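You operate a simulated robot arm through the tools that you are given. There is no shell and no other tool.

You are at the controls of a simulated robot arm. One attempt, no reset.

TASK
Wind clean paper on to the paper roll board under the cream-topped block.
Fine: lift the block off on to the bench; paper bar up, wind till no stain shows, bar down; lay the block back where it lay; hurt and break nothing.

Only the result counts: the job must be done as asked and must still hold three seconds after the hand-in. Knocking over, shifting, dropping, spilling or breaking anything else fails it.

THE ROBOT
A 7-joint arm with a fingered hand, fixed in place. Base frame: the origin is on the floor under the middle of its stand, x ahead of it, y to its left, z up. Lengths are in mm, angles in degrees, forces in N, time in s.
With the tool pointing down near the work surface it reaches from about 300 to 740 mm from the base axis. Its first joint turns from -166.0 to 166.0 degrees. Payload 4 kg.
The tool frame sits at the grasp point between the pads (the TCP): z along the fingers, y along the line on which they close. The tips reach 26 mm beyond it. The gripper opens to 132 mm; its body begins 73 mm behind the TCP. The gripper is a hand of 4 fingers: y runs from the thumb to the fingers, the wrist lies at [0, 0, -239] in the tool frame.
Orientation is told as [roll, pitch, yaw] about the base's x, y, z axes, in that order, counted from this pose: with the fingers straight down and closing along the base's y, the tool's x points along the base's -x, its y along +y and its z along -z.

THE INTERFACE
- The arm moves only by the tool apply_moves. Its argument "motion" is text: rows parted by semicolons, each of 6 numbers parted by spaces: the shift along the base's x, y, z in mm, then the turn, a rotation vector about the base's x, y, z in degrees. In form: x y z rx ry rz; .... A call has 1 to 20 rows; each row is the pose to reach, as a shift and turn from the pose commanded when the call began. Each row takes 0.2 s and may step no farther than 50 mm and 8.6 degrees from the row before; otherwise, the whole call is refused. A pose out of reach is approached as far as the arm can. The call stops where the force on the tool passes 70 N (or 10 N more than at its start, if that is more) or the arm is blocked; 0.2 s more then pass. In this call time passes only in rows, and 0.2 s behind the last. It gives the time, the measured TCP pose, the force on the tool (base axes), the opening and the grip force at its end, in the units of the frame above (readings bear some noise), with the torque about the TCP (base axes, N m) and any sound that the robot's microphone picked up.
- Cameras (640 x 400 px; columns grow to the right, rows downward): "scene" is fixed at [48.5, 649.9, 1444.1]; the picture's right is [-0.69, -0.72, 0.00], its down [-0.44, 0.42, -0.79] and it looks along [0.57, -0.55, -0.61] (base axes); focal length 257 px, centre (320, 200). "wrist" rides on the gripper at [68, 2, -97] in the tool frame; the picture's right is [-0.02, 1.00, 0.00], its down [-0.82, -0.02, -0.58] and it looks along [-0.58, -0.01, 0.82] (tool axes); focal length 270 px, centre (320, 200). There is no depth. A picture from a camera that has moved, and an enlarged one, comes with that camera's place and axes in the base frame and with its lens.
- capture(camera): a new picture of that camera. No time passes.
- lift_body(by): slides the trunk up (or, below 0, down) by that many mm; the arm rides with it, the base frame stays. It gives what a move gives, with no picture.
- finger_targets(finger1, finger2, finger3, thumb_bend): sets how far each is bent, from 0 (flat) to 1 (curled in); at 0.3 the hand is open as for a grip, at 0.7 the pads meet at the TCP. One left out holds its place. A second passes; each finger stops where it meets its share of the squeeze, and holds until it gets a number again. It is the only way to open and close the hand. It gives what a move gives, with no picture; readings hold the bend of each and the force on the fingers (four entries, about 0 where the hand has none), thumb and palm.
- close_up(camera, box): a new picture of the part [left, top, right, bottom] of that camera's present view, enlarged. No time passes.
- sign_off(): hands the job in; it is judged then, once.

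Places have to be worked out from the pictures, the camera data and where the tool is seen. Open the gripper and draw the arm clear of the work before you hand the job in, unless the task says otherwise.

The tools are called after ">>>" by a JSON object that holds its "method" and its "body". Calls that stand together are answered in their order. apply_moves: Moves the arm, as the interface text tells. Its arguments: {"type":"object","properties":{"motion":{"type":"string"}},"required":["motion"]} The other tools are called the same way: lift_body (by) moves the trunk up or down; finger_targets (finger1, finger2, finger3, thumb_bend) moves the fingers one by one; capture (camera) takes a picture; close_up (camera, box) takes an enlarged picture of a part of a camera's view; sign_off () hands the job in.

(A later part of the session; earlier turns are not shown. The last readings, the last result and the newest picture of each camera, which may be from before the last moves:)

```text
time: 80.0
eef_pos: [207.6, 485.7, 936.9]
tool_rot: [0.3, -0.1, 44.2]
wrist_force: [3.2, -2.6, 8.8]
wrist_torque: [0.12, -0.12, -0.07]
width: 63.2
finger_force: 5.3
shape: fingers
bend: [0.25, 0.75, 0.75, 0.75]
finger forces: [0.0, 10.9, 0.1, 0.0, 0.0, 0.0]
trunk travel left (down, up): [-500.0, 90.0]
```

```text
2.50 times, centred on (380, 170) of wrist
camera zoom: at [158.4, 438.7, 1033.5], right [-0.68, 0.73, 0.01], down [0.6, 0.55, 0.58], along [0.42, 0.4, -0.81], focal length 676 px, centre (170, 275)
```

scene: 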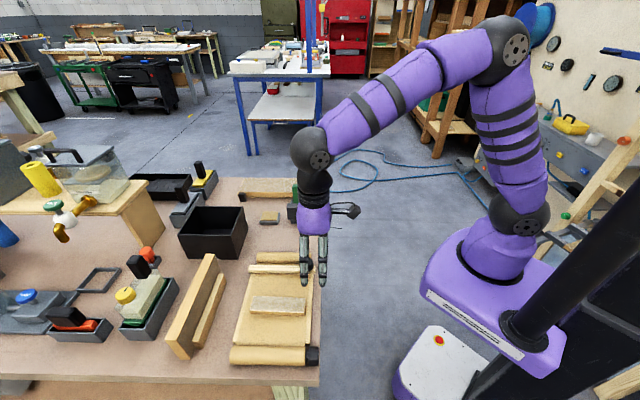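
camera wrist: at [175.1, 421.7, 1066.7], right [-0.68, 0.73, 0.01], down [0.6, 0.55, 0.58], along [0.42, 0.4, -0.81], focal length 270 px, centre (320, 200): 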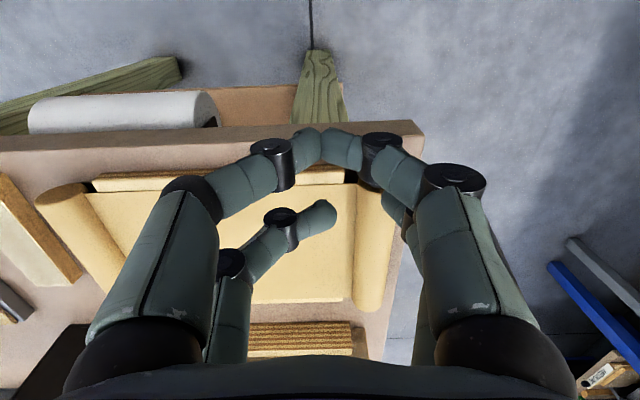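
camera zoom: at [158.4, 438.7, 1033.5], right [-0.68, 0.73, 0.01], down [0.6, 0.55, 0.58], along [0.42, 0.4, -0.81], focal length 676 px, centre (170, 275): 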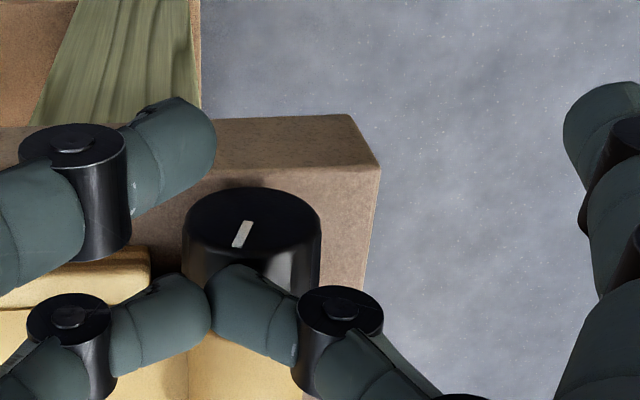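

The mark has now moved about 66° in total; finger2 flexes too much along its bending direction. Before improving the technique, I lift off and compare the paper for any change.

>>> {"method": "apply_moves", "body": {"motion": "0 0 12 0 0 0; 0 0 30 0 0 0"}}

>>> {"method": "close_up", "body": {"camera": "scene", "box": [225, 255, 335, 375]}}

>>> {"method": "close_up", "body": {"camera": "scene", "box": [240, 255, 310, 345]}}

>>> {"method": "close_up", "body": {"camera": "wrist", "box": [280, 90, 480, 250]}}

```text
time: 80.6
eef_pos: [207.7, 486.5, 965.7]
tool_rot: [0.3, -0.1, 44.3]
wrist_force: [0.0, 1.0, -0.1]
wrist_torque: [-0.03, -0.02, 0.0]
width: 63.2
finger_force: 0.0
shape: fingers
bend: [0.25, 0.5, 0.75, 0.75]
finger forces: [0.1, 0.1, 0.0, 0.0, 0.1, 0.0]
trunk travel left (down, up): [-500.0, 90.0]
```

```text
3.33 times, centred on (280, 315) of scene
camera zoom: at [48.5, 649.9, 1444.1], right [-0.69, -0.72, 0.0], down [-0.44, 0.42, -0.79], along [0.57, -0.55, -0.61], focal length 856 px, centre (453, -183)
```

zoom: 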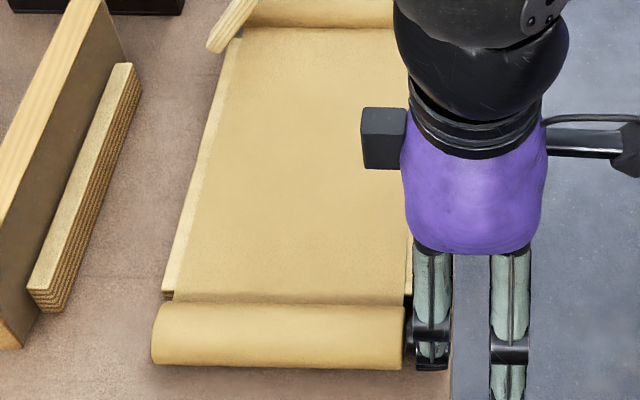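

```text
4.44 times, centred on (275, 300) of scene
camera zoom: at [48.5, 649.9, 1444.1], right [-0.69, -0.72, 0.0], down [-0.44, 0.42, -0.79], along [0.57, -0.55, -0.61], focal length 1141 px, centre (520, -244)
```

zoom: 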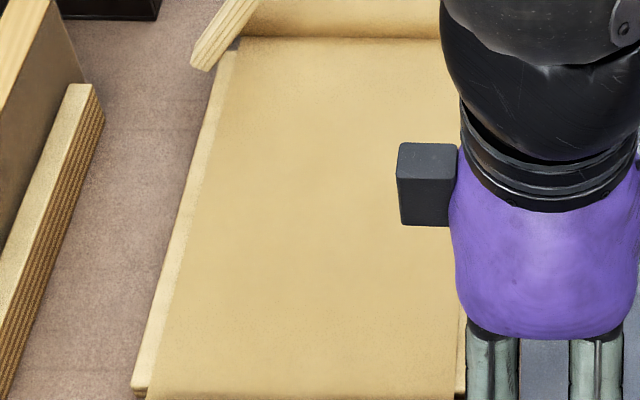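

```text
2.50 times, centred on (380, 170) of wrist
camera zoom: at [157.7, 438.9, 1063.3], right [-0.68, 0.73, 0.01], down [0.6, 0.55, 0.58], along [0.42, 0.4, -0.82], focal length 676 px, centre (170, 275)
```

zoom: 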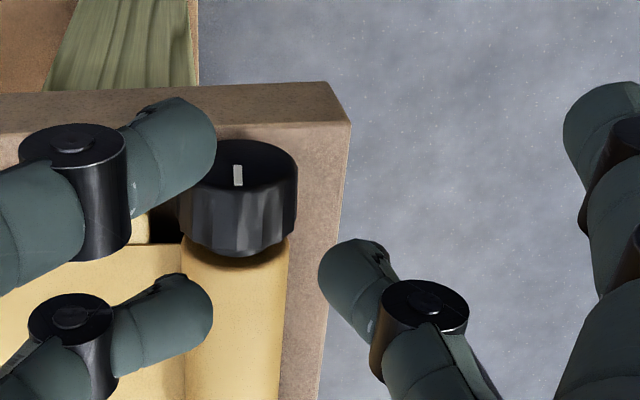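

After lift-off the mark points straight up, so about 86° has been wound so far. I take high zooms of different parts of the sheet to look for any faint stain.

>>> {"method": "close_up", "body": {"camera": "scene", "box": [250, 262, 300, 295]}}

>>> {"method": "close_up", "body": {"camera": "scene", "box": [245, 295, 295, 325]}}

>>> {"method": "close_up", "body": {"camera": "scene", "box": [235, 322, 300, 366]}}

```text
12.12 times, centred on (275, 278) of scene
camera zoom: at [48.5, 649.9, 1444.1], right [-0.69, -0.72, 0.0], down [-0.44, 0.42, -0.79], along [0.57, -0.55, -0.61], focal length 3111 px, centre (866, -752)
```

zoom: 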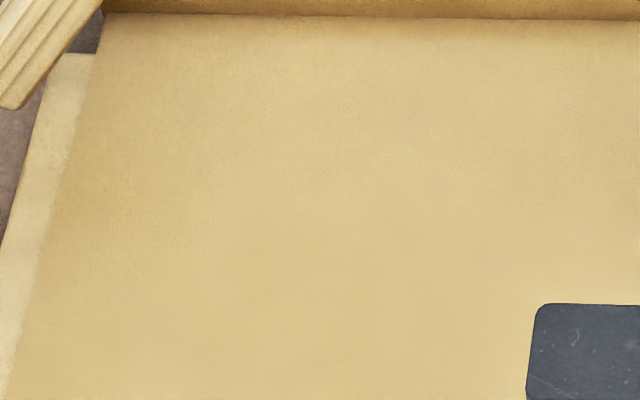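

```text
12.80 times, centred on (270, 310) of scene
camera zoom: at [48.5, 649.9, 1444.1], right [-0.69, -0.72, 0.0], down [-0.44, 0.42, -0.79], along [0.57, -0.55, -0.61], focal length 3286 px, centre (960, -1208)
```

zoom: 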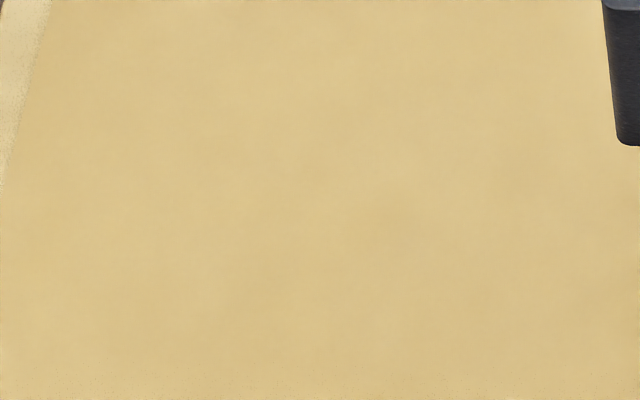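

```text
9.09 times, centred on (268, 344) of scene
camera zoom: at [48.5, 649.9, 1444.1], right [-0.69, -0.72, 0.0], down [-0.44, 0.42, -0.79], along [0.57, -0.55, -0.61], focal length 2334 px, centre (797, -1109)
```

zoom: 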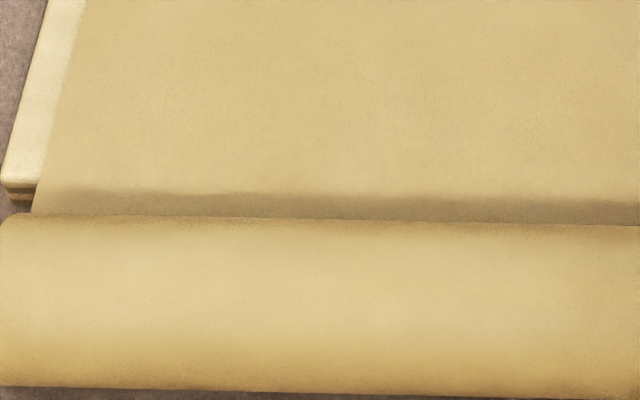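

No stain is discernible even at high zoom, so I want to make sure of the winding sense. I test the reverse direction with one stroke (top moving toward the board) to see whether the roll has a stop at its starting mark.

>>> {"method": "apply_moves", "body": {"motion": "0 0 -15 0 0 0; 2.8 -2.9 -26 0 0 0; 6.2 -6.4 -27 0 0 0; 9.7 -10 -24.5 0 0 0; 13.2 -13.6 -23 0 0 0; 16.7 -17.2 -22.5 0 0 0; 20.2 -20.8 -23 0 0 0; 23.7 -24.4 -24.5 0 0 0; 27.2 -28 -27 0 0 0; 27.2 -28 -10 0 0 0; 27.2 -28 0 0 0 0"}}

>>> {"method": "close_up", "body": {"camera": "wrist", "box": [280, 90, 480, 250]}}

```text
time: 83.0
eef_pos: [236.7, 458.1, 967.1]
tool_rot: [0.3, -0.1, 44.3]
wrist_force: [-0.1, -0.8, 0.0]
wrist_torque: [0.02, 0.01, 0.0]
width: 63.4
finger_force: 0.0
shape: fingers
bend: [0.25, 0.5, 0.75, 0.75]
finger forces: [0.0, 0.0, 0.0, 0.0, 0.0, 0.0]
trunk travel left (down, up): [-500.0, 90.0]
```

```text
2.50 times, centred on (380, 170) of wrist
camera zoom: at [185.7, 410.6, 1063.5], right [-0.68, 0.73, 0.0], down [0.6, 0.55, 0.58], along [0.42, 0.4, -0.82], focal length 676 px, centre (170, 275)
```

zoom: 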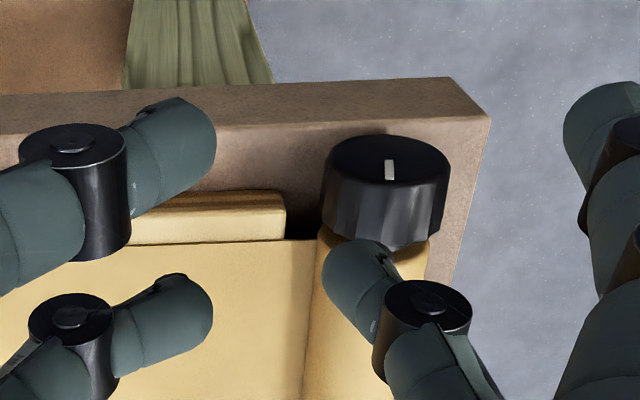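

After a reverse stroke the mark has not moved at all, suggesting a ratchet that only allows the first direction. I verify with a short reverse push, reading the force while in contact.

>>> {"method": "apply_moves", "body": {"motion": "-14 14.4 0 0 0 0; -14 14.4 -15 0 0 0; -14 14.4 -23 0 0 0; -10.5 10.8 -22.5 0 0 0; -7 7.2 -23 0 0 0; -3.5 3.6 -24.5 0 0 0"}}

>>> {"method": "close_up", "body": {"camera": "wrist", "box": [280, 90, 480, 250]}}

```text
time: 84.4
eef_pos: [230.3, 462.3, 943.4]
tool_rot: [0.4, -0.3, 44.4]
wrist_force: [-4.5, 1.1, 10.3]
wrist_torque: [0.55, 0.35, 0.2]
width: 63.2
finger_force: 5.5
shape: fingers
bend: [0.25, 0.44, 0.75, 0.75]
finger forces: [0.0, 9.9, 0.0, 0.1, 0.0, 0.0]
trunk travel left (down, up): [-500.0, 90.0]
```

```text
2.50 times, centred on (380, 170) of wrist
camera zoom: at [180.2, 415.0, 1039.7], right [-0.68, 0.73, 0.01], down [0.6, 0.55, 0.58], along [0.42, 0.4, -0.81], focal length 676 px, centre (170, 275)
```

zoom: 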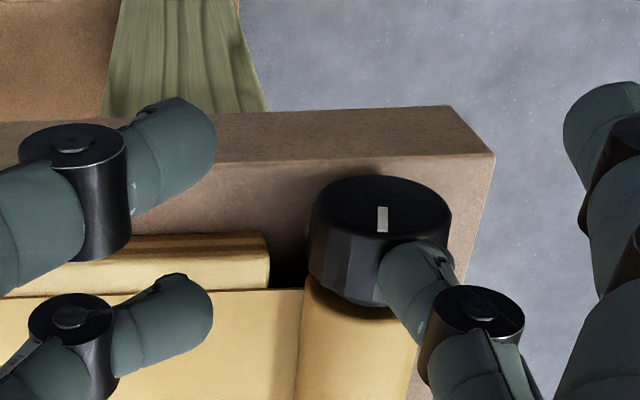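

The reverse push is firmly blocked (finger2 10 N, mark unmoved) while forward moved at <2 N: the roll has a ratchet, and "top away from the board" is the winding direction. I lift off and curl finger3 and the thumb fully to make room for longer strokes.

>>> {"method": "apply_moves", "body": {"motion": "-3.5 3.6 6 0 0 0; -10 10.3 25 0 0 0"}}

>>> {"method": "finger_targets", "body": {"finger3": 1.0, "thumb_bend": 1.0, "finger2": 0.5}}

>>> {"method": "capture", "body": {"camera": "wrist"}}

>>> {"method": "close_up", "body": {"camera": "scene", "box": [250, 260, 370, 380]}}

```text
time: 85.0
eef_pos: [221.6, 472.6, 966.6]
tool_rot: [0.4, -0.1, 44.2]
wrist_force: [0.4, 0.6, 0.4]
wrist_torque: [0.0, 0.04, 0.01]
width: 63.3
finger_force: 0.0
shape: fingers
bend: [0.25, 0.5, 0.75, 0.75]
finger forces: [0.0, 0.0, 0.0, 0.0, 0.1, 0.0]
trunk travel left (down, up): [-500.0, 90.0]
```

```text
time: 86.0
eef_pos: [220.7, 472.7, 966.0]
tool_rot: [0.3, -0.2, 44.4]
wrist_force: [-1.0, -0.2, 0.1]
wrist_torque: [0.0, 0.01, -0.03]
width: 48.1
finger_force: 0.1
shape: fingers
bend: [0.25, 0.5, 1.0, 1.0]
finger forces: [0.0, 0.0, 0.0, 0.1, 0.0, 0.1]
trunk travel left (down, up): [-500.0, 90.0]
```

```text
taken
camera wrist: at [171.0, 425.7, 1063.6], right [-0.68, 0.73, 0.01], down [0.6, 0.55, 0.58], along [0.42, 0.4, -0.81], focal length 270 px, centre (320, 200)
```

wrist: 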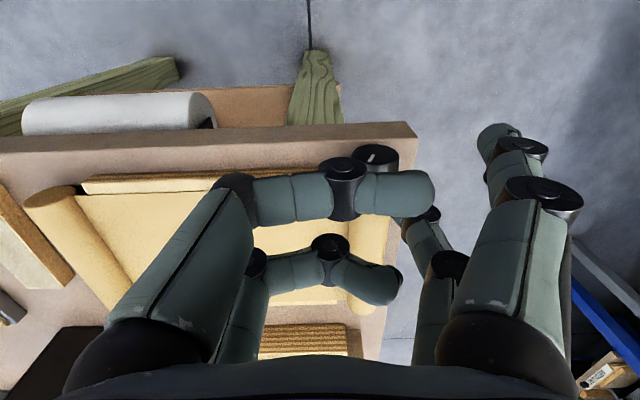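

```text
3.33 times, centred on (310, 320) of scene
camera zoom: at [48.5, 649.9, 1444.1], right [-0.69, -0.72, 0.0], down [-0.44, 0.42, -0.79], along [0.57, -0.55, -0.61], focal length 856 px, centre (353, -200)
```

zoom: 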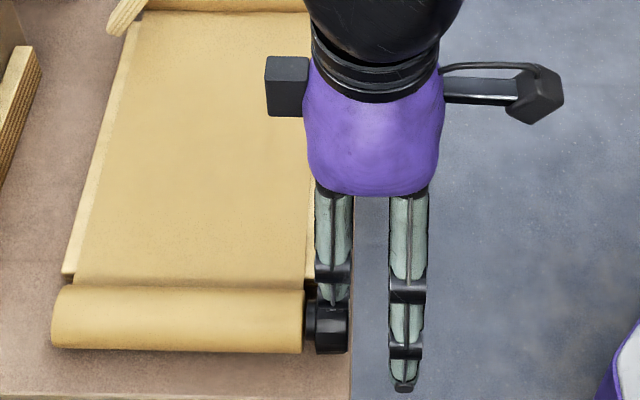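

Fully curled finger3 is well up out of the way, but the thumb now blocks the view; I open the thumb (it is off the bench side), then do a longer stroke from the top down the outer side of the knob.

>>> {"method": "finger_targets", "body": {"thumb_bend": 0.25, "finger3": 0.9}}

>>> {"method": "capture", "body": {"camera": "wrist"}}

```text
time: 87.0
eef_pos: [220.6, 472.8, 967.7]
tool_rot: [0.3, -0.2, 44.2]
wrist_force: [-0.1, -0.1, 0.0]
wrist_torque: [0.02, 0.02, -0.01]
width: 143.1
finger_force: 0.0
shape: fingers
bend: [0.25, 0.5, 0.9, 0.25]
finger forces: [0.1, 0.0, 0.1, 0.0, 0.1, 0.0]
trunk travel left (down, up): [-500.0, 90.0]
```

```text
taken
camera wrist: at [171.0, 425.7, 1063.6], right [-0.68, 0.73, 0.01], down [0.6, 0.55, 0.58], along [0.42, 0.4, -0.81], focal length 270 px, centre (320, 200)
```

wrist: 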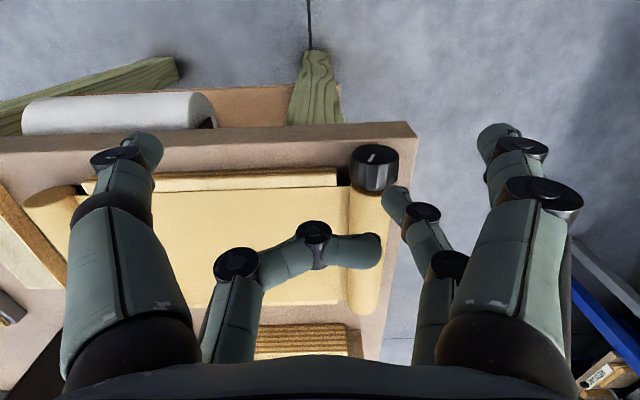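

I curl finger3 fully again and run the longer stroke: press on top, then sweep down the outer side of the knob, and leave outward.

>>> {"method": "finger_targets", "body": {"finger3": 1.0}}

>>> {"method": "apply_moves", "body": {"motion": "8.6 -8.8 -12.5 0 0 0; 7.3 -7.5 -23.3 0 0 0; 3 -3.1 -23 0 0 0; -1.25 1.3 -23.8 0 0 0; -5 5.1 -26.6 0 0 0; -8.1 8.3 -30.6 0 0 0; -10.2 10.5 -35.5 0 0 0; -11.5 11.8 -40.9 0 0 0; -11.9 12.2 -44.5 0 0 0; -20.7 21.3 -42.5 0 0 0; -22.1 22.7 -20.5 0 0 0; -10.9 11.2 -8.5 0 0 0"}}

>>> {"method": "close_up", "body": {"camera": "wrist", "box": [280, 90, 480, 250]}}

```text
time: 88.0
eef_pos: [221.6, 472.0, 966.8]
tool_rot: [0.3, -0.2, 44.3]
wrist_force: [0.7, 0.6, 0.4]
wrist_torque: [-0.02, 0.0, -0.01]
width: 143.4
finger_force: 0.0
shape: fingers
bend: [0.25, 0.5, 1.0, 0.25]
finger forces: [0.1, 0.1, 0.0, 0.0, 0.0, 0.0]
trunk travel left (down, up): [-500.0, 90.0]
```

```text
time: 90.6
eef_pos: [209.5, 482.7, 957.0]
tool_rot: [0.3, -0.1, 44.3]
wrist_force: [-0.2, 1.1, 0.0]
wrist_torque: [0.01, -0.02, 0.03]
width: 143.2
finger_force: 0.1
shape: fingers
bend: [0.25, 0.5, 1.0, 0.25]
finger forces: [0.0, 0.1, 0.0, 0.0, 0.1, 0.1]
trunk travel left (down, up): [-500.0, 90.0]
```

```text
2.50 times, centred on (380, 170) of wrist
camera zoom: at [159.6, 435.6, 1053.6], right [-0.68, 0.73, 0.01], down [0.6, 0.55, 0.58], along [0.42, 0.4, -0.82], focal length 676 px, centre (170, 275)
```

zoom: 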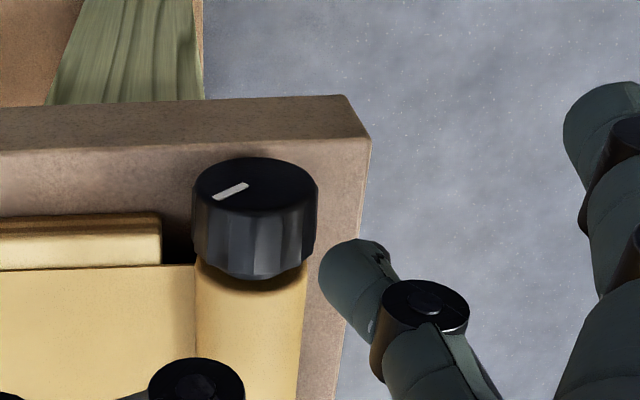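

Unexpectedly the mark now points back toward the board-up side (~36°), so part of my motion turned it back. I go step by step: first only come down onto the top, and check the mark.

>>> {"method": "apply_moves", "body": {"motion": "10.4 -10.7 2 0 0 0; 19.5 -20 -4 0 0 0; 18.2 -18.7 -14.8 0 0 0"}}

>>> {"method": "close_up", "body": {"camera": "wrist", "box": [280, 90, 480, 250]}}

>>> {"method": "apply_moves", "body": {"motion": "-4.3 4.4 0.3 0 0 0; -8.6 8.8 -0.5 0 0 0"}}

>>> {"method": "close_up", "body": {"camera": "wrist", "box": [280, 90, 480, 250]}}

```text
time: 91.4
eef_pos: [228.5, 465.0, 945.7]
tool_rot: [0.4, -0.3, 44.2]
wrist_force: [-0.6, -2.0, 4.6]
wrist_torque: [0.16, 0.04, 0.01]
width: 143.4
finger_force: 2.5
shape: fingers
bend: [0.25, 0.52, 1.0, 0.25]
finger forces: [0.0, 4.9, 0.0, 0.0, 0.1, 0.1]
trunk travel left (down, up): [-500.0, 90.0]
```

```text
2.50 times, centred on (380, 170) of wrist
camera zoom: at [179.4, 417.8, 1041.1], right [-0.68, 0.73, 0.01], down [0.6, 0.55, 0.58], along [0.42, 0.4, -0.81], focal length 676 px, centre (170, 275)
```

zoom: 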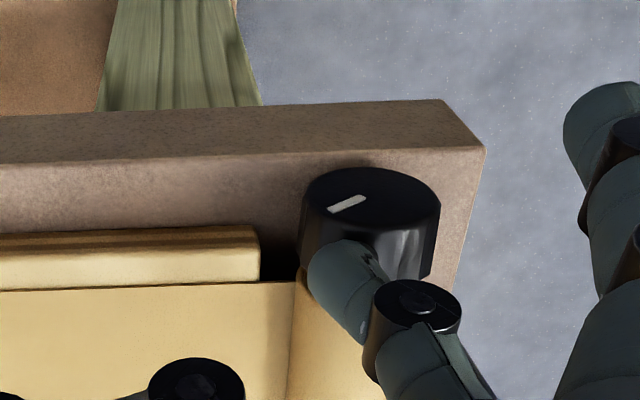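

```text
time: 92.0
eef_pos: [221.0, 473.3, 943.0]
tool_rot: [0.2, -0.2, 44.2]
wrist_force: [3.2, -1.9, 8.4]
wrist_torque: [0.24, -0.12, -0.18]
width: 143.3
finger_force: 4.9
shape: fingers
bend: [0.25, 0.59, 1.0, 0.25]
finger forces: [0.0, 9.7, 0.0, 0.1, 0.0, 0.0]
trunk travel left (down, up): [-500.0, 90.0]
```

```text
2.50 times, centred on (380, 170) of wrist
camera zoom: at [171.2, 426.2, 1040.2], right [-0.68, 0.73, 0.01], down [0.6, 0.55, 0.58], along [0.42, 0.4, -0.81], focal length 676 px, centre (170, 275)
```

zoom: 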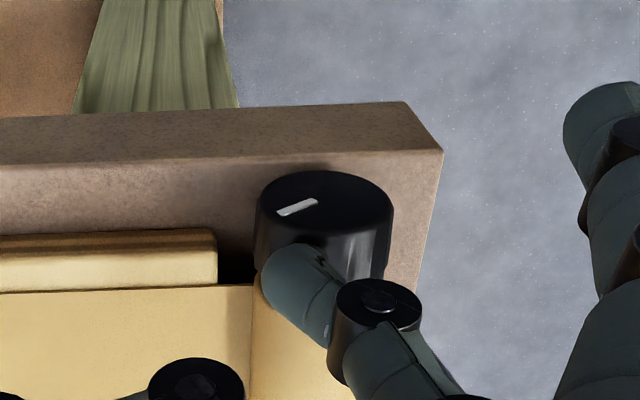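

The knob does not turn now: finger2 just flexes (its bending direction is the drag direction), so earlier turning was partly finger spring-back both ways. I'll turn the hand 90° so the drag is across the finger's stiff sideways direction. First I lift clear.

>>> {"method": "apply_moves", "body": {"motion": "0 0 15 0 0 0; 0 0 40 0 0 0; 0 0 65 0 0 0"}}

>>> {"method": "close_up", "body": {"camera": "wrist", "box": [280, 70, 480, 230]}}

```text
time: 92.8
eef_pos: [218.5, 472.8, 1008.0]
tool_rot: [0.3, -0.1, 44.3]
wrist_force: [0.2, -0.3, 0.3]
wrist_torque: [-0.01, -0.01, 0.02]
width: 143.0
finger_force: 0.0
shape: fingers
bend: [0.25, 0.5, 1.0, 0.25]
finger forces: [0.0, 0.1, 0.1, 0.1, 0.0, 0.0]
trunk travel left (down, up): [-500.0, 90.0]
```

```text
2.50 times, centred on (380, 150) of wrist
camera zoom: at [169.4, 425.2, 1105.0], right [-0.68, 0.73, 0.01], down [0.6, 0.55, 0.58], along [0.42, 0.4, -0.82], focal length 676 px, centre (170, 325)
```

zoom: 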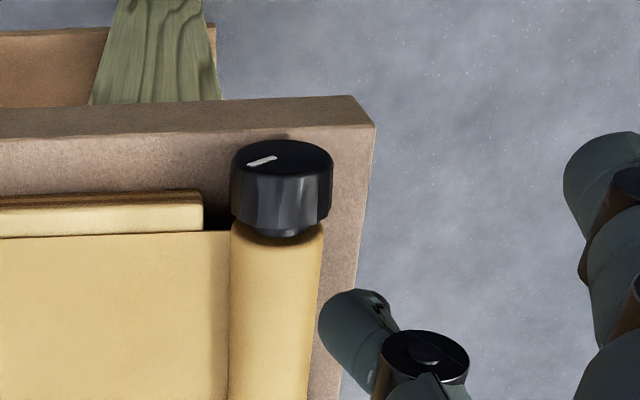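

The mark is at about 30° (little net winding so far). I rotate the hand by −90° about vertical and move so finger3 can press the knob top with its sideways-stiff direction along the drag.

>>> {"method": "apply_moves", "body": {"motion": "0.5 8 0 0 0 -8.2; 1 16 0 0 0 -16.4; 1.5 24 0 0 0 -24.6; 2 32 0 0 0 -32.8; 2.5 40 0 0 0 -41; 3 48 0 0 0 -49.2; 3.5 56 0 0 0 -57.4; 4 64 0 0 0 -65.6; 4.5 72 0 0 0 -73.8; 5 80 0 0 0 -82; 5.7 85.6 -5 0 0 -90"}}

>>> {"method": "finger_targets", "body": {"finger1": 0.3, "finger2": 1.0, "finger3": 0.5, "thumb_bend": 0.3}}

>>> {"method": "capture", "body": {"camera": "wrist"}}

>>> {"method": "close_up", "body": {"camera": "scene", "box": [230, 240, 370, 390]}}

```text
time: 95.2
eef_pos: [225.9, 559.5, 1003.6]
tool_rot: [0.4, -0.2, -45.9]
wrist_force: [-0.6, 0.3, -0.3]
wrist_torque: [-0.02, 0.01, -0.01]
width: 143.1
finger_force: 0.0
shape: fingers
bend: [0.25, 0.5, 1.0, 0.25]
finger forces: [0.0, 0.1, 0.0, 0.0, 0.0, 0.0]
trunk travel left (down, up): [-500.0, 90.0]
```

```text
time: 96.2
eef_pos: [225.0, 558.2, 1004.2]
tool_rot: [0.3, -0.2, -45.8]
wrist_force: [-0.5, -1.1, -0.2]
wrist_torque: [0.01, 0.02, -0.05]
width: 133.6
finger_force: 0.1
shape: fingers
bend: [0.3, 1.0, 0.5, 0.3]
finger forces: [0.1, 0.0, 0.0, 0.0, 0.1, 0.0]
trunk travel left (down, up): [-500.0, 90.0]
```

```text
taken
camera wrist: at [179.0, 608.7, 1100.2], right [0.73, 0.68, 0.01], down [0.55, -0.6, 0.58], along [0.4, -0.42, -0.81], focal length 270 px, centre (320, 200)
```

wrist: 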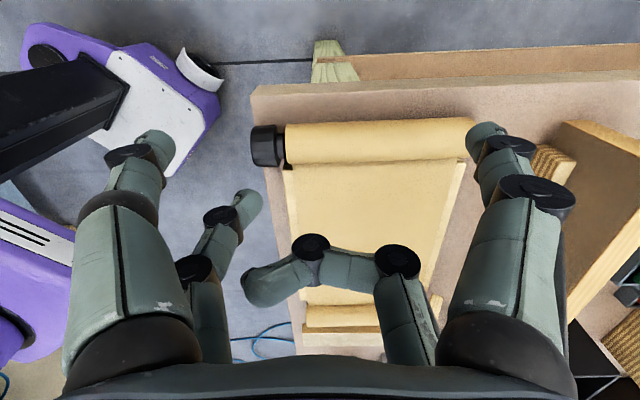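

```text
2.67 times, centred on (300, 315) of scene
camera zoom: at [48.5, 649.9, 1444.1], right [-0.69, -0.72, 0.0], down [-0.44, 0.42, -0.79], along [0.57, -0.55, -0.61], focal length 684 px, centre (373, -107)
```

zoom: 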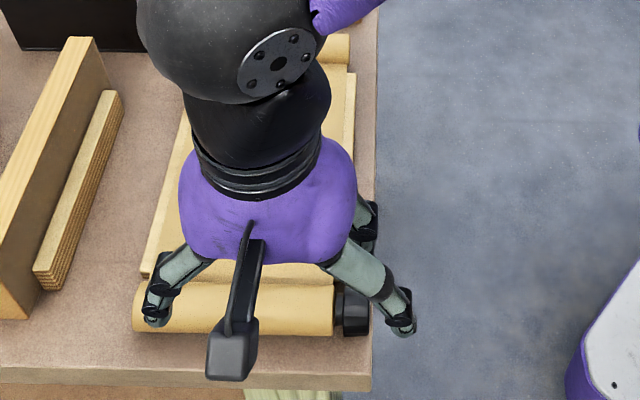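

Prediction and picture agree: finger3's tip is right above the knob. I lower to touch.

>>> {"method": "apply_moves", "body": {"motion": "0 0 -16 0 0 0; 0 0 -32 0 0 0; 0 0 -44 0 0 0; 0 0 -52 0 0 0; 0 0 -55 0 0 0; 0 0 -57 0 0 0; 0 0 -59 0 0 0"}}

>>> {"method": "close_up", "body": {"camera": "wrist", "box": [180, 110, 420, 290]}}

>>> {"method": "close_up", "body": {"camera": "scene", "box": [260, 290, 350, 390]}}

```text
time: 97.8
eef_pos: [226.1, 558.9, 946.7]
tool_rot: [0.5, -0.1, -45.7]
wrist_force: [0.8, -0.3, 15.5]
wrist_torque: [-0.72, 0.25, 0.02]
width: 134.0
finger_force: 8.2
shape: fingers
bend: [0.3, 1.0, 0.53, 0.3]
finger forces: [0.0, 0.1, 15.5, 0.0, 0.0, 0.1]
trunk travel left (down, up): [-500.0, 90.0]
```

```text
2.22 times, centred on (300, 200) of wrist
camera zoom: at [178.6, 608.3, 1043.6], right [0.73, 0.68, 0.01], down [0.55, -0.6, 0.58], along [0.4, -0.42, -0.82], focal length 601 px, centre (364, 200)
```

zoom: 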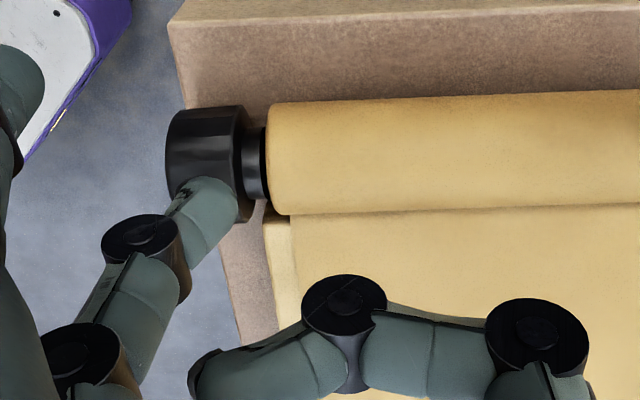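

```text
4.00 times, centred on (305, 340) of scene
camera zoom: at [48.5, 649.9, 1444.1], right [-0.69, -0.72, 0.0], down [-0.44, 0.42, -0.79], along [0.57, -0.55, -0.61], focal length 1027 px, centre (380, -360)
```

zoom: 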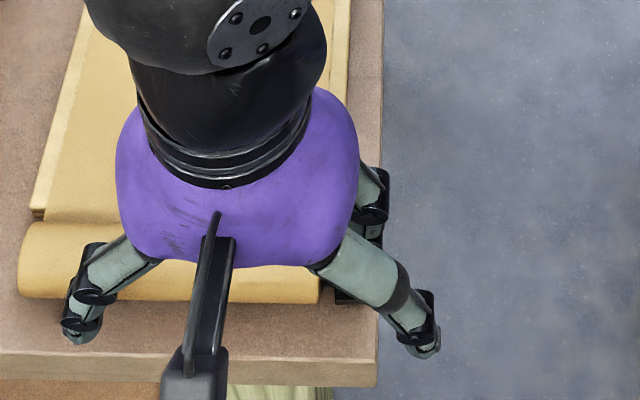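

Solid contact (15 N). I ease 1 mm and drag 16 mm away from the board along the knob's curve to see how well it turns now.

>>> {"method": "apply_moves", "body": {"motion": "0 0 1 0 0 0; -2.8 2.9 0.7 0 0 0; -5.6 5.7 -0.3 0 0 0; -8.4 8.6 -2 0 0 0; -11.2 11.5 -4.5 0 0 0"}}

>>> {"method": "close_up", "body": {"camera": "wrist", "box": [180, 110, 420, 290]}}

```text
time: 99.0
eef_pos: [214.2, 569.6, 938.5]
tool_rot: [0.2, -0.2, -45.7]
wrist_force: [-1.2, 1.9, 0.7]
wrist_torque: [0.01, 0.03, -0.09]
width: 133.4
finger_force: 0.9
shape: fingers
bend: [0.3, 1.0, 0.5, 0.3]
finger forces: [0.0, 0.0, 1.6, 0.1, 0.1, 0.0]
trunk travel left (down, up): [-500.0, 90.0]
```

```text
2.22 times, centred on (300, 200) of wrist
camera zoom: at [167.3, 620.2, 1035.5], right [0.73, 0.68, 0.0], down [0.55, -0.6, 0.58], along [0.4, -0.42, -0.81], focal length 601 px, centre (364, 200)
```

zoom: 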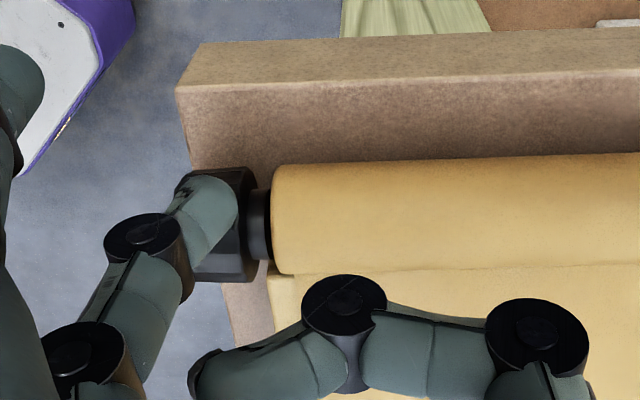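

Contact eased to 1.6 N on the outer side, which suggests the knob turned with the tip. I lift and slide toward the robot to look at the mark.

>>> {"method": "apply_moves", "body": {"motion": "-2 2 10 0 0 0; -2 2 25 0 0 0; -34 -29 25 0 0 0; -68 -62 25 0 0 0; -92 -86 25 0 0 0"}}

>>> {"method": "capture", "body": {"camera": "wrist"}}

```text
time: 100.2
eef_pos: [119.4, 481.1, 965.2]
tool_rot: [0.3, -0.2, -45.7]
wrist_force: [-0.2, 0.4, 1.0]
wrist_torque: [-0.02, -0.03, -0.01]
width: 133.3
finger_force: 0.0
shape: fingers
bend: [0.3, 1.0, 0.5, 0.3]
finger forces: [0.1, 0.0, 0.0, 0.0, 0.1, 0.1]
trunk travel left (down, up): [-500.0, 90.0]
```

```text
taken
camera wrist: at [73.0, 531.4, 1061.7], right [0.73, 0.68, 0.01], down [0.55, -0.6, 0.58], along [0.4, -0.42, -0.81], focal length 270 px, centre (320, 200)
```

wrist: 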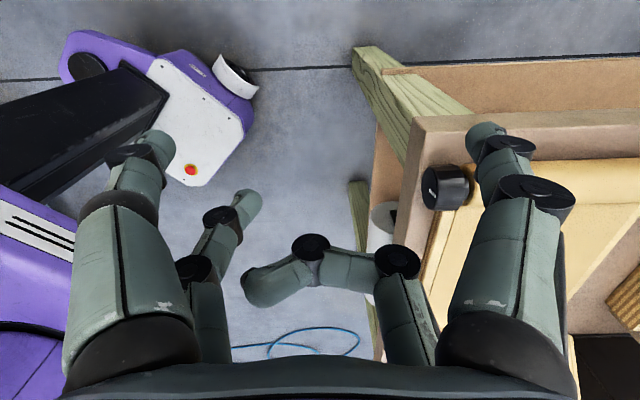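

>>> {"method": "close_up", "body": {"camera": "wrist", "box": [400, 140, 490, 230]}}

```text
4.44 times, centred on (445, 185) of wrist
camera zoom: at [73.0, 531.4, 1061.7], right [0.73, 0.68, 0.01], down [0.55, -0.6, 0.58], along [0.4, -0.42, -0.81], focal length 1201 px, centre (-236, 267)
```

zoom: 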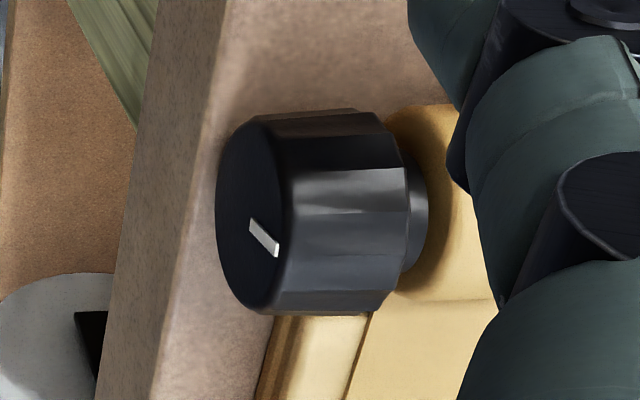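

The mark now points straight up (~98°): that one sideways-stiff drag turned it about 68°. Before continuing I test the opposite direction with the same stiff method, to see if the roll is one-way.

>>> {"method": "apply_moves", "body": {"motion": "31 29 0 0 0 0; 62 58 0 0 0 0; 92 86 0 0 0 0; 94.8 83.1 -12.5 0 0 0; 94.8 83.1 -22 0 0 0; 99 78.8 -20.2 0 0 0; 103.2 74.5 -19.5 0 0 0; 107.4 70.2 -20.2 0 0 0; 111.6 65.9 -22.5 0 0 0"}}

>>> {"method": "close_up", "body": {"camera": "wrist", "box": [180, 110, 420, 290]}}

```text
time: 102.2
eef_pos: [237.0, 548.1, 943.9]
tool_rot: [0.5, -0.3, -45.7]
wrist_force: [6.2, -5.3, 25.3]
wrist_torque: [-1.12, 0.31, 0.38]
width: 133.2
finger_force: 12.3
shape: fingers
bend: [0.3, 1.0, 0.55, 0.3]
finger forces: [0.1, 0.1, 24.9, 0.0, 0.0, 0.0]
trunk travel left (down, up): [-500.0, 90.0]
```

```text
2.22 times, centred on (300, 200) of wrist
camera zoom: at [189.4, 597.5, 1040.1], right [0.73, 0.68, 0.01], down [0.55, -0.6, 0.58], along [0.4, -0.42, -0.81], focal length 601 px, centre (364, 200)
```

zoom: 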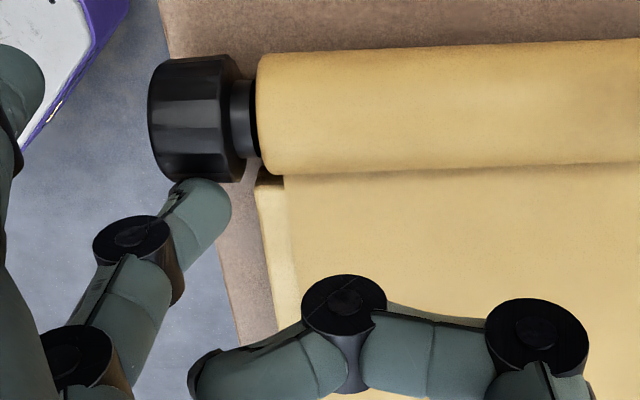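

Force is mostly normal here. I lift and slide back to read the mark after the reverse drag.

>>> {"method": "apply_moves", "body": {"motion": "0 0 12 0 0 0; 0 0 26 0 0 0; -31 -29 26 0 0 0; -62 -58 26 0 0 0; -92 -86 26 0 0 0; -107 -76 26 0 0 0"}}

>>> {"method": "close_up", "body": {"camera": "wrist", "box": [400, 140, 490, 230]}}

```text
time: 103.6
eef_pos: [124.8, 474.3, 968.4]
tool_rot: [0.3, -0.1, -45.7]
wrist_force: [0.8, -0.8, 0.5]
wrist_torque: [0.05, 0.0, 0.0]
width: 133.5
finger_force: 0.0
shape: fingers
bend: [0.3, 1.0, 0.5, 0.3]
finger forces: [0.0, 0.1, 0.0, 0.0, 0.1, 0.0]
trunk travel left (down, up): [-500.0, 90.0]
```

```text
4.44 times, centred on (445, 185) of wrist
camera zoom: at [78.5, 524.6, 1065.1], right [0.73, 0.68, 0.01], down [0.55, -0.6, 0.58], along [0.4, -0.42, -0.81], focal length 1201 px, centre (-236, 267)
```

zoom: 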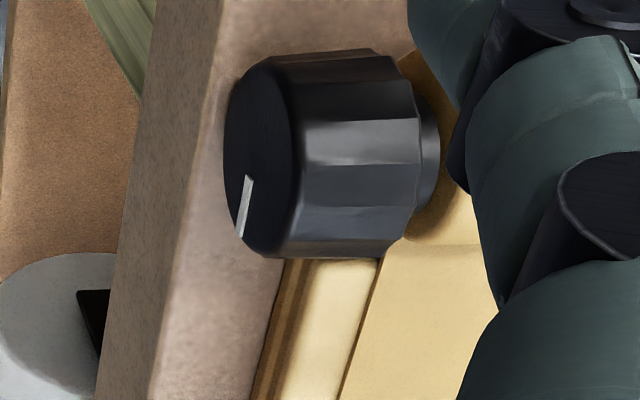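

The mark went back to about 13°, so the roll can turn both ways; it started at ~1.5°. I do another reverse stroke to see whether it stops at the starting mark or runs on past it.

>>> {"method": "apply_moves", "body": {"motion": "30 31 0 0 0 0; 60 62 0 0 0 0; 90.2 93.2 0 0 0 0; 91.6 91.8 -15 0 0 0; 91.6 91.8 -26.5 0 0 0; 95.1 88.2 -24.3 0 0 0; 98.6 84.6 -23.2 0 0 0; 102.1 81 -23.1 0 0 0; 105.6 77.4 -24 0 0 0; 109.1 73.8 -26 0 0 0; 109.1 73.8 -9 0 0 0; 109.1 73.8 3 0 0 0; 73 49 3 0 0 0; 37 25 3 0 0 0; 0 0 0 0 0 0"}}

>>> {"method": "close_up", "body": {"camera": "wrist", "box": [400, 140, 490, 230]}}

```text
time: 106.8
eef_pos: [127.4, 475.4, 969.1]
tool_rot: [0.4, 0.0, -45.9]
wrist_force: [0.0, -0.8, 0.3]
wrist_torque: [-0.03, -0.02, 0.0]
width: 133.6
finger_force: 0.0
shape: fingers
bend: [0.3, 1.0, 0.5, 0.3]
finger forces: [0.1, 0.0, 0.0, 0.0, 0.1, 0.1]
trunk travel left (down, up): [-500.0, 90.0]
```

```text
4.44 times, centred on (445, 185) of wrist
camera zoom: at [82.0, 526.5, 1065.4], right [0.73, 0.68, 0.01], down [0.55, -0.6, 0.58], along [0.4, -0.42, -0.81], focal length 1201 px, centre (-236, 267)
```

zoom: 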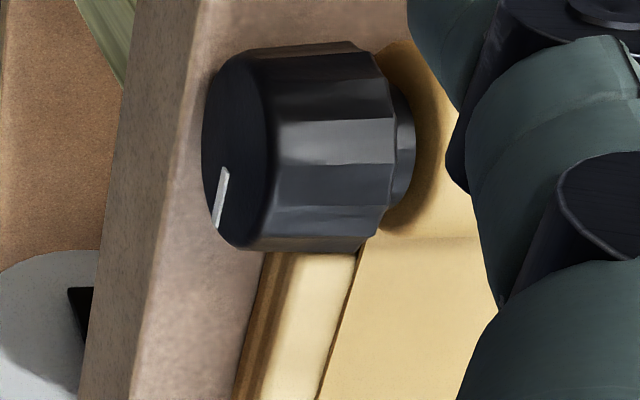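

After a 25 mm reverse drag the mark only went to ~6°, i.e. it hits a stop at the start. So winding is "top away from the board" for sure. I do one full forward stroke (re-centred by 3 mm) and return to read the mark.

>>> {"method": "apply_moves", "body": {"motion": "37 25 0 0 0 0; 73 49 0 0 0 0; 109.8 73.1 0 0 0 0; 109.8 73.1 -13 0 0 0; 109.8 73.1 -26.5 0 0 0; 106.3 76.7 -24.3 0 0 0; 102.8 80.3 -23.2 0 0 0; 99.3 83.9 -23.1 0 0 0; 95.8 87.5 -24 0 0 0; 92.3 91.1 -26 0 0 0; 89.5 93.9 -28.5 0 0 0; 87.4 96.1 -17 0 0 0; 87.4 96.1 -1 0 0 0; 58 64 0 0 0 0; 29 32 0 0 0 0; 0 0 0 0 0 0"}}

>>> {"method": "close_up", "body": {"camera": "wrist", "box": [400, 140, 490, 230]}}

>>> {"method": "close_up", "body": {"camera": "scene", "box": [225, 255, 335, 375]}}

```text
time: 110.2
eef_pos: [127.1, 473.4, 971.0]
tool_rot: [0.3, -0.2, -45.8]
wrist_force: [0.7, 0.4, 1.1]
wrist_torque: [0.01, 0.02, 0.0]
width: 133.4
finger_force: 0.1
shape: fingers
bend: [0.3, 1.0, 0.5, 0.3]
finger forces: [0.0, 0.1, 0.0, 0.0, 0.0, 0.1]
trunk travel left (down, up): [-500.0, 90.0]
```

```text
4.44 times, centred on (445, 185) of wrist
camera zoom: at [80.0, 523.0, 1067.8], right [0.73, 0.68, 0.01], down [0.55, -0.6, 0.58], along [0.4, -0.42, -0.81], focal length 1201 px, centre (-236, 267)
```

zoom: 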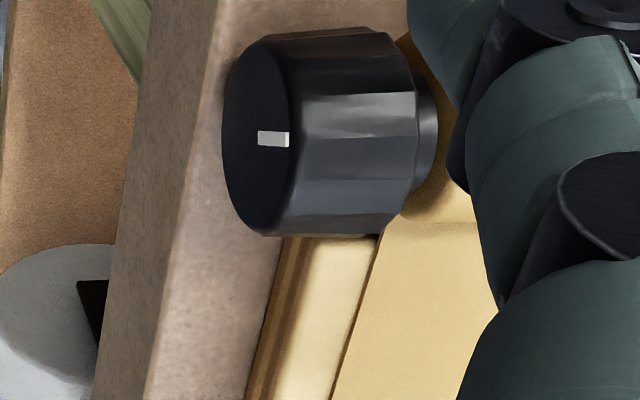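

```text
3.33 times, centred on (280, 315) of scene
camera zoom: at [48.5, 649.9, 1444.1], right [-0.69, -0.72, 0.0], down [-0.44, 0.42, -0.79], along [0.57, -0.55, -0.61], focal length 856 px, centre (453, -183)
```

zoom: 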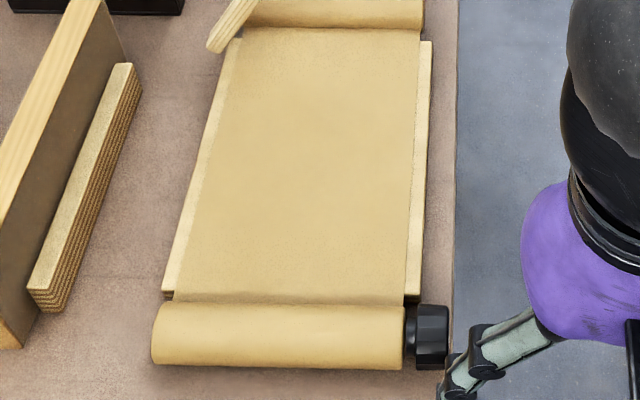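

That stroke wound about +118° (mark ≈122°). I now chain two strokes per call.

>>> {"method": "apply_moves", "body": {"motion": "37 25 -4 0 0 0; 73 49 -8 0 0 0; 109.8 73.1 -13 0 0 0; 109.8 73.1 -26.5 0 0 0; 106.3 76.7 -24.3 0 0 0; 102.8 80.3 -23.2 0 0 0; 99.3 83.9 -23.1 0 0 0; 95.8 87.5 -24 0 0 0; 92.3 91.1 -26 0 0 0; 89.5 93.9 -28.5 0 0 0; 88.8 94.6 -15 0 0 0; 109.8 73.1 -13 0 0 0; 109.8 73.1 -26.5 0 0 0; 106.3 76.7 -24.3 0 0 0; 102.8 80.3 -23.2 0 0 0; 99.3 83.9 -23.1 0 0 0; 95.8 87.5 -24 0 0 0; 92.3 91.1 -26 0 0 0; 89.5 93.9 -28.5 0 0 0; 88.8 94.6 -15 0 0 0"}}

>>> {"method": "apply_moves", "body": {"motion": "0 0 14 0 0 0; -30 -32 15 0 0 0; -60 -63 15 0 0 0; -88.8 -94.6 15 0 0 0"}}

>>> {"method": "close_up", "body": {"camera": "wrist", "box": [400, 140, 490, 230]}}

>>> {"method": "close_up", "body": {"camera": "scene", "box": [225, 255, 335, 375]}}

```text
time: 114.4
eef_pos: [215.7, 569.8, 952.7]
tool_rot: [0.2, -0.3, -45.8]
wrist_force: [-0.8, 0.3, 0.2]
wrist_torque: [0.03, -0.03, 0.0]
width: 133.4
finger_force: 0.0
shape: fingers
bend: [0.3, 1.0, 0.5, 0.3]
finger forces: [0.0, 0.0, 0.0, 0.0, 0.1, 0.0]
trunk travel left (down, up): [-500.0, 90.0]
```

```text
time: 115.4
eef_pos: [126.1, 474.0, 968.3]
tool_rot: [0.3, -0.2, -45.8]
wrist_force: [-0.6, 0.4, -0.1]
wrist_torque: [-0.02, -0.03, 0.02]
width: 133.2
finger_force: 0.1
shape: fingers
bend: [0.3, 1.0, 0.5, 0.3]
finger forces: [0.0, 0.0, 0.0, 0.0, 0.0, 0.1]
trunk travel left (down, up): [-500.0, 90.0]
```

```text
4.44 times, centred on (445, 185) of wrist
camera zoom: at [78.7, 524.0, 1065.4], right [0.73, 0.68, 0.01], down [0.55, -0.6, 0.58], along [0.4, -0.42, -0.81], focal length 1201 px, centre (-236, 267)
```

zoom: 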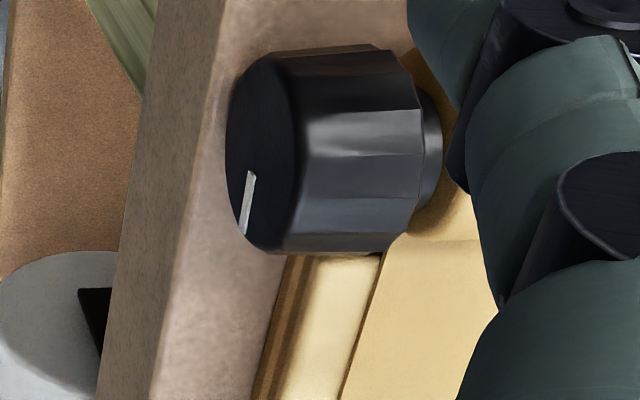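

```text
3.33 times, centred on (280, 315) of scene
camera zoom: at [48.5, 649.9, 1444.1], right [-0.69, -0.72, 0.0], down [-0.44, 0.42, -0.79], along [0.57, -0.55, -0.61], focal length 856 px, centre (453, -183)
```

zoom: 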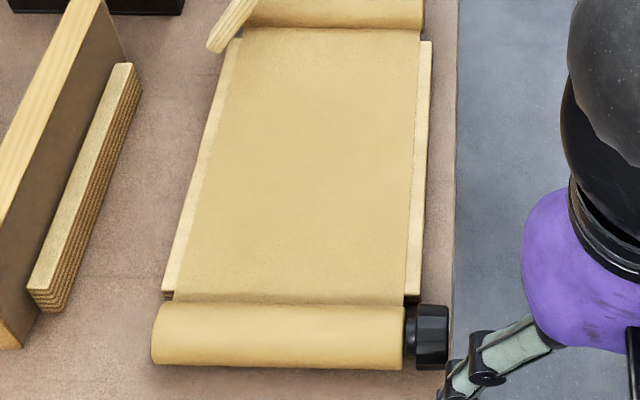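

The mark reads ~13°, consistent with 122° + two strokes ≈ 373° (one full turn). I run two more strokes and check that it advances as predicted (≈263°).

>>> {"method": "apply_moves", "body": {"motion": "37 25 -4 0 0 0; 73 49 -8 0 0 0; 109.8 73.1 -13 0 0 0; 109.8 73.1 -26.5 0 0 0; 106.3 76.7 -24.3 0 0 0; 102.8 80.3 -23.2 0 0 0; 99.3 83.9 -23.1 0 0 0; 95.8 87.5 -24 0 0 0; 92.3 91.1 -26 0 0 0; 89.5 93.9 -28.5 0 0 0; 88.8 94.6 -15 0 0 0; 109.8 73.1 -13 0 0 0; 109.8 73.1 -26.5 0 0 0; 106.3 76.7 -24.3 0 0 0; 102.8 80.3 -23.2 0 0 0; 99.3 83.9 -23.1 0 0 0; 95.8 87.5 -24 0 0 0; 92.3 91.1 -26 0 0 0; 89.5 93.9 -28.5 0 0 0; 88.8 94.6 -15 0 0 0"}}

>>> {"method": "apply_moves", "body": {"motion": "0 0 14 0 0 0; -30 -32 15 0 0 0; -60 -63 15 0 0 0; -88.8 -94.6 15 0 0 0"}}

>>> {"method": "close_up", "body": {"camera": "wrist", "box": [400, 140, 490, 230]}}

>>> {"method": "close_up", "body": {"camera": "scene", "box": [225, 255, 335, 375]}}

```text
time: 119.6
eef_pos: [215.9, 568.9, 952.2]
tool_rot: [0.2, -0.3, -45.8]
wrist_force: [-0.8, 0.0, 0.1]
wrist_torque: [0.02, 0.0, 0.0]
width: 133.2
finger_force: 0.2
shape: fingers
bend: [0.3, 1.0, 0.5, 0.3]
finger forces: [0.0, 0.0, 0.0, 0.0, 0.0, 0.1]
trunk travel left (down, up): [-500.0, 90.0]
```

```text
time: 120.6
eef_pos: [125.7, 473.0, 967.7]
tool_rot: [0.2, -0.2, -45.8]
wrist_force: [-0.8, -0.4, 0.2]
wrist_torque: [-0.02, -0.03, 0.0]
width: 133.2
finger_force: 0.1
shape: fingers
bend: [0.3, 1.0, 0.5, 0.3]
finger forces: [0.1, 0.0, 0.1, 0.0, 0.1, 0.1]
trunk travel left (down, up): [-500.0, 90.0]
```

```text
4.44 times, centred on (445, 185) of wrist
camera zoom: at [78.1, 522.9, 1064.0], right [0.73, 0.68, 0.01], down [0.55, -0.6, 0.58], along [0.4, -0.42, -0.81], focal length 1201 px, centre (-236, 267)
```

zoom: 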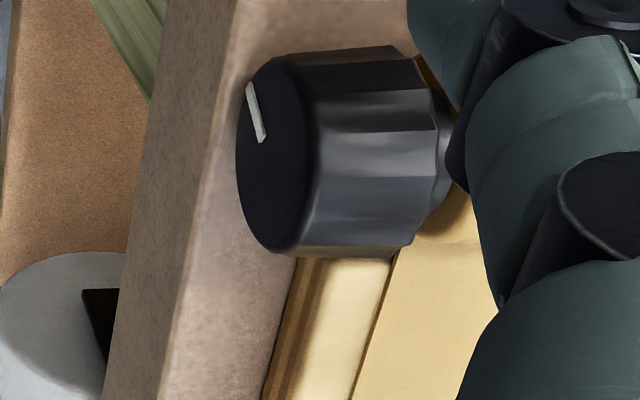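

```text
3.33 times, centred on (280, 315) of scene
camera zoom: at [48.5, 649.9, 1444.1], right [-0.69, -0.72, 0.0], down [-0.44, 0.42, -0.79], along [0.57, -0.55, -0.61], focal length 856 px, centre (453, -183)
```

zoom: 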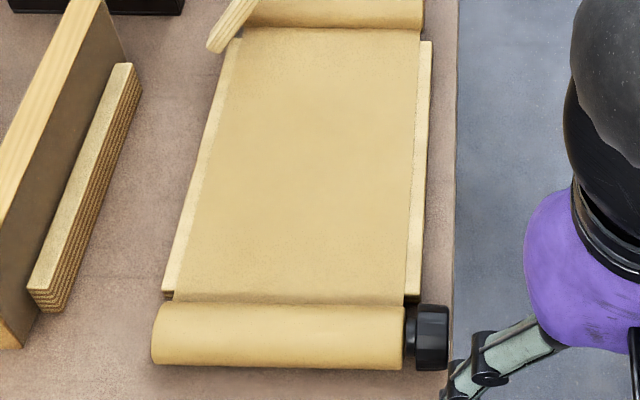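

Mark ≈244°, so total ≈604° (about 163 mm of paper). The visible sheet is ~210 mm long, so I wind two more strokes to renew the whole sheet.

>>> {"method": "apply_moves", "body": {"motion": "37 25 -4 0 0 0; 73 49 -8 0 0 0; 109.8 73.1 -13 0 0 0; 109.8 73.1 -26.5 0 0 0; 106.3 76.7 -24.3 0 0 0; 102.8 80.3 -23.2 0 0 0; 99.3 83.9 -23.1 0 0 0; 95.8 87.5 -24 0 0 0; 92.3 91.1 -26 0 0 0; 89.5 93.9 -28.5 0 0 0; 88.8 94.6 -15 0 0 0; 109.8 73.1 -13 0 0 0; 109.8 73.1 -26.5 0 0 0; 106.3 76.7 -24.3 0 0 0; 102.8 80.3 -23.2 0 0 0; 99.3 83.9 -23.1 0 0 0; 95.8 87.5 -24 0 0 0; 92.3 91.1 -26 0 0 0; 89.5 93.9 -28.5 0 0 0; 88.8 94.6 -15 0 0 0"}}

>>> {"method": "apply_moves", "body": {"motion": "0 0 14 0 0 0; -30 -32 15 0 0 0; -60 -63 15 0 0 0; -88.8 -94.6 15 0 0 0"}}

>>> {"method": "close_up", "body": {"camera": "wrist", "box": [400, 140, 490, 230]}}

>>> {"method": "close_up", "body": {"camera": "scene", "box": [225, 255, 335, 375]}}

```text
time: 124.8
eef_pos: [216.7, 568.5, 951.3]
tool_rot: [0.2, -0.3, -45.8]
wrist_force: [-0.5, -0.1, 0.0]
wrist_torque: [-0.02, -0.02, 0.01]
width: 133.2
finger_force: 0.0
shape: fingers
bend: [0.3, 1.0, 0.5, 0.3]
finger forces: [0.0, 0.1, 0.0, 0.1, 0.0, 0.0]
trunk travel left (down, up): [-500.0, 90.0]
```

```text
time: 125.8
eef_pos: [127.8, 473.8, 968.3]
tool_rot: [0.2, -0.1, -45.8]
wrist_force: [-0.2, 0.8, 0.4]
wrist_torque: [-0.01, 0.0, 0.02]
width: 133.4
finger_force: 0.0
shape: fingers
bend: [0.3, 1.0, 0.5, 0.3]
finger forces: [0.0, 0.0, 0.0, 0.0, 0.1, 0.0]
trunk travel left (down, up): [-500.0, 90.0]
```

```text
4.44 times, centred on (445, 185) of wrist
camera zoom: at [80.0, 524.6, 1064.6], right [0.73, 0.68, 0.01], down [0.55, -0.6, 0.58], along [0.4, -0.42, -0.81], focal length 1201 px, centre (-236, 267)
```

zoom: 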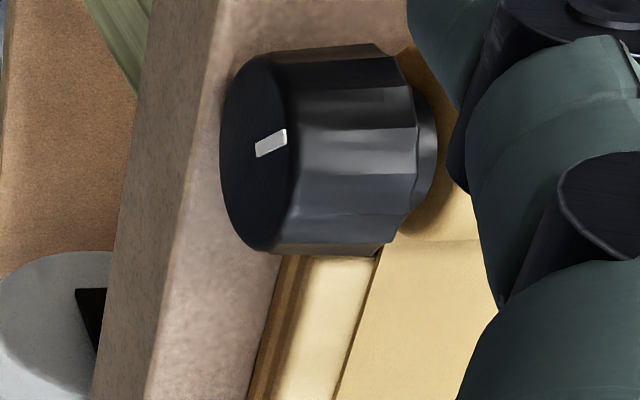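

```text
3.33 times, centred on (280, 315) of scene
camera zoom: at [48.5, 649.9, 1444.1], right [-0.69, -0.72, 0.0], down [-0.44, 0.42, -0.79], along [0.57, -0.55, -0.61], focal length 856 px, centre (453, -183)
```

zoom: 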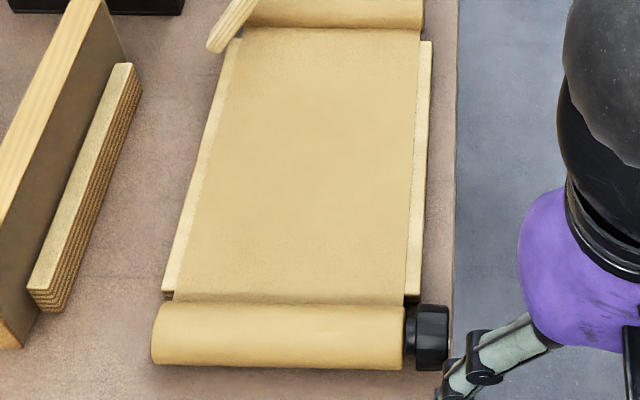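

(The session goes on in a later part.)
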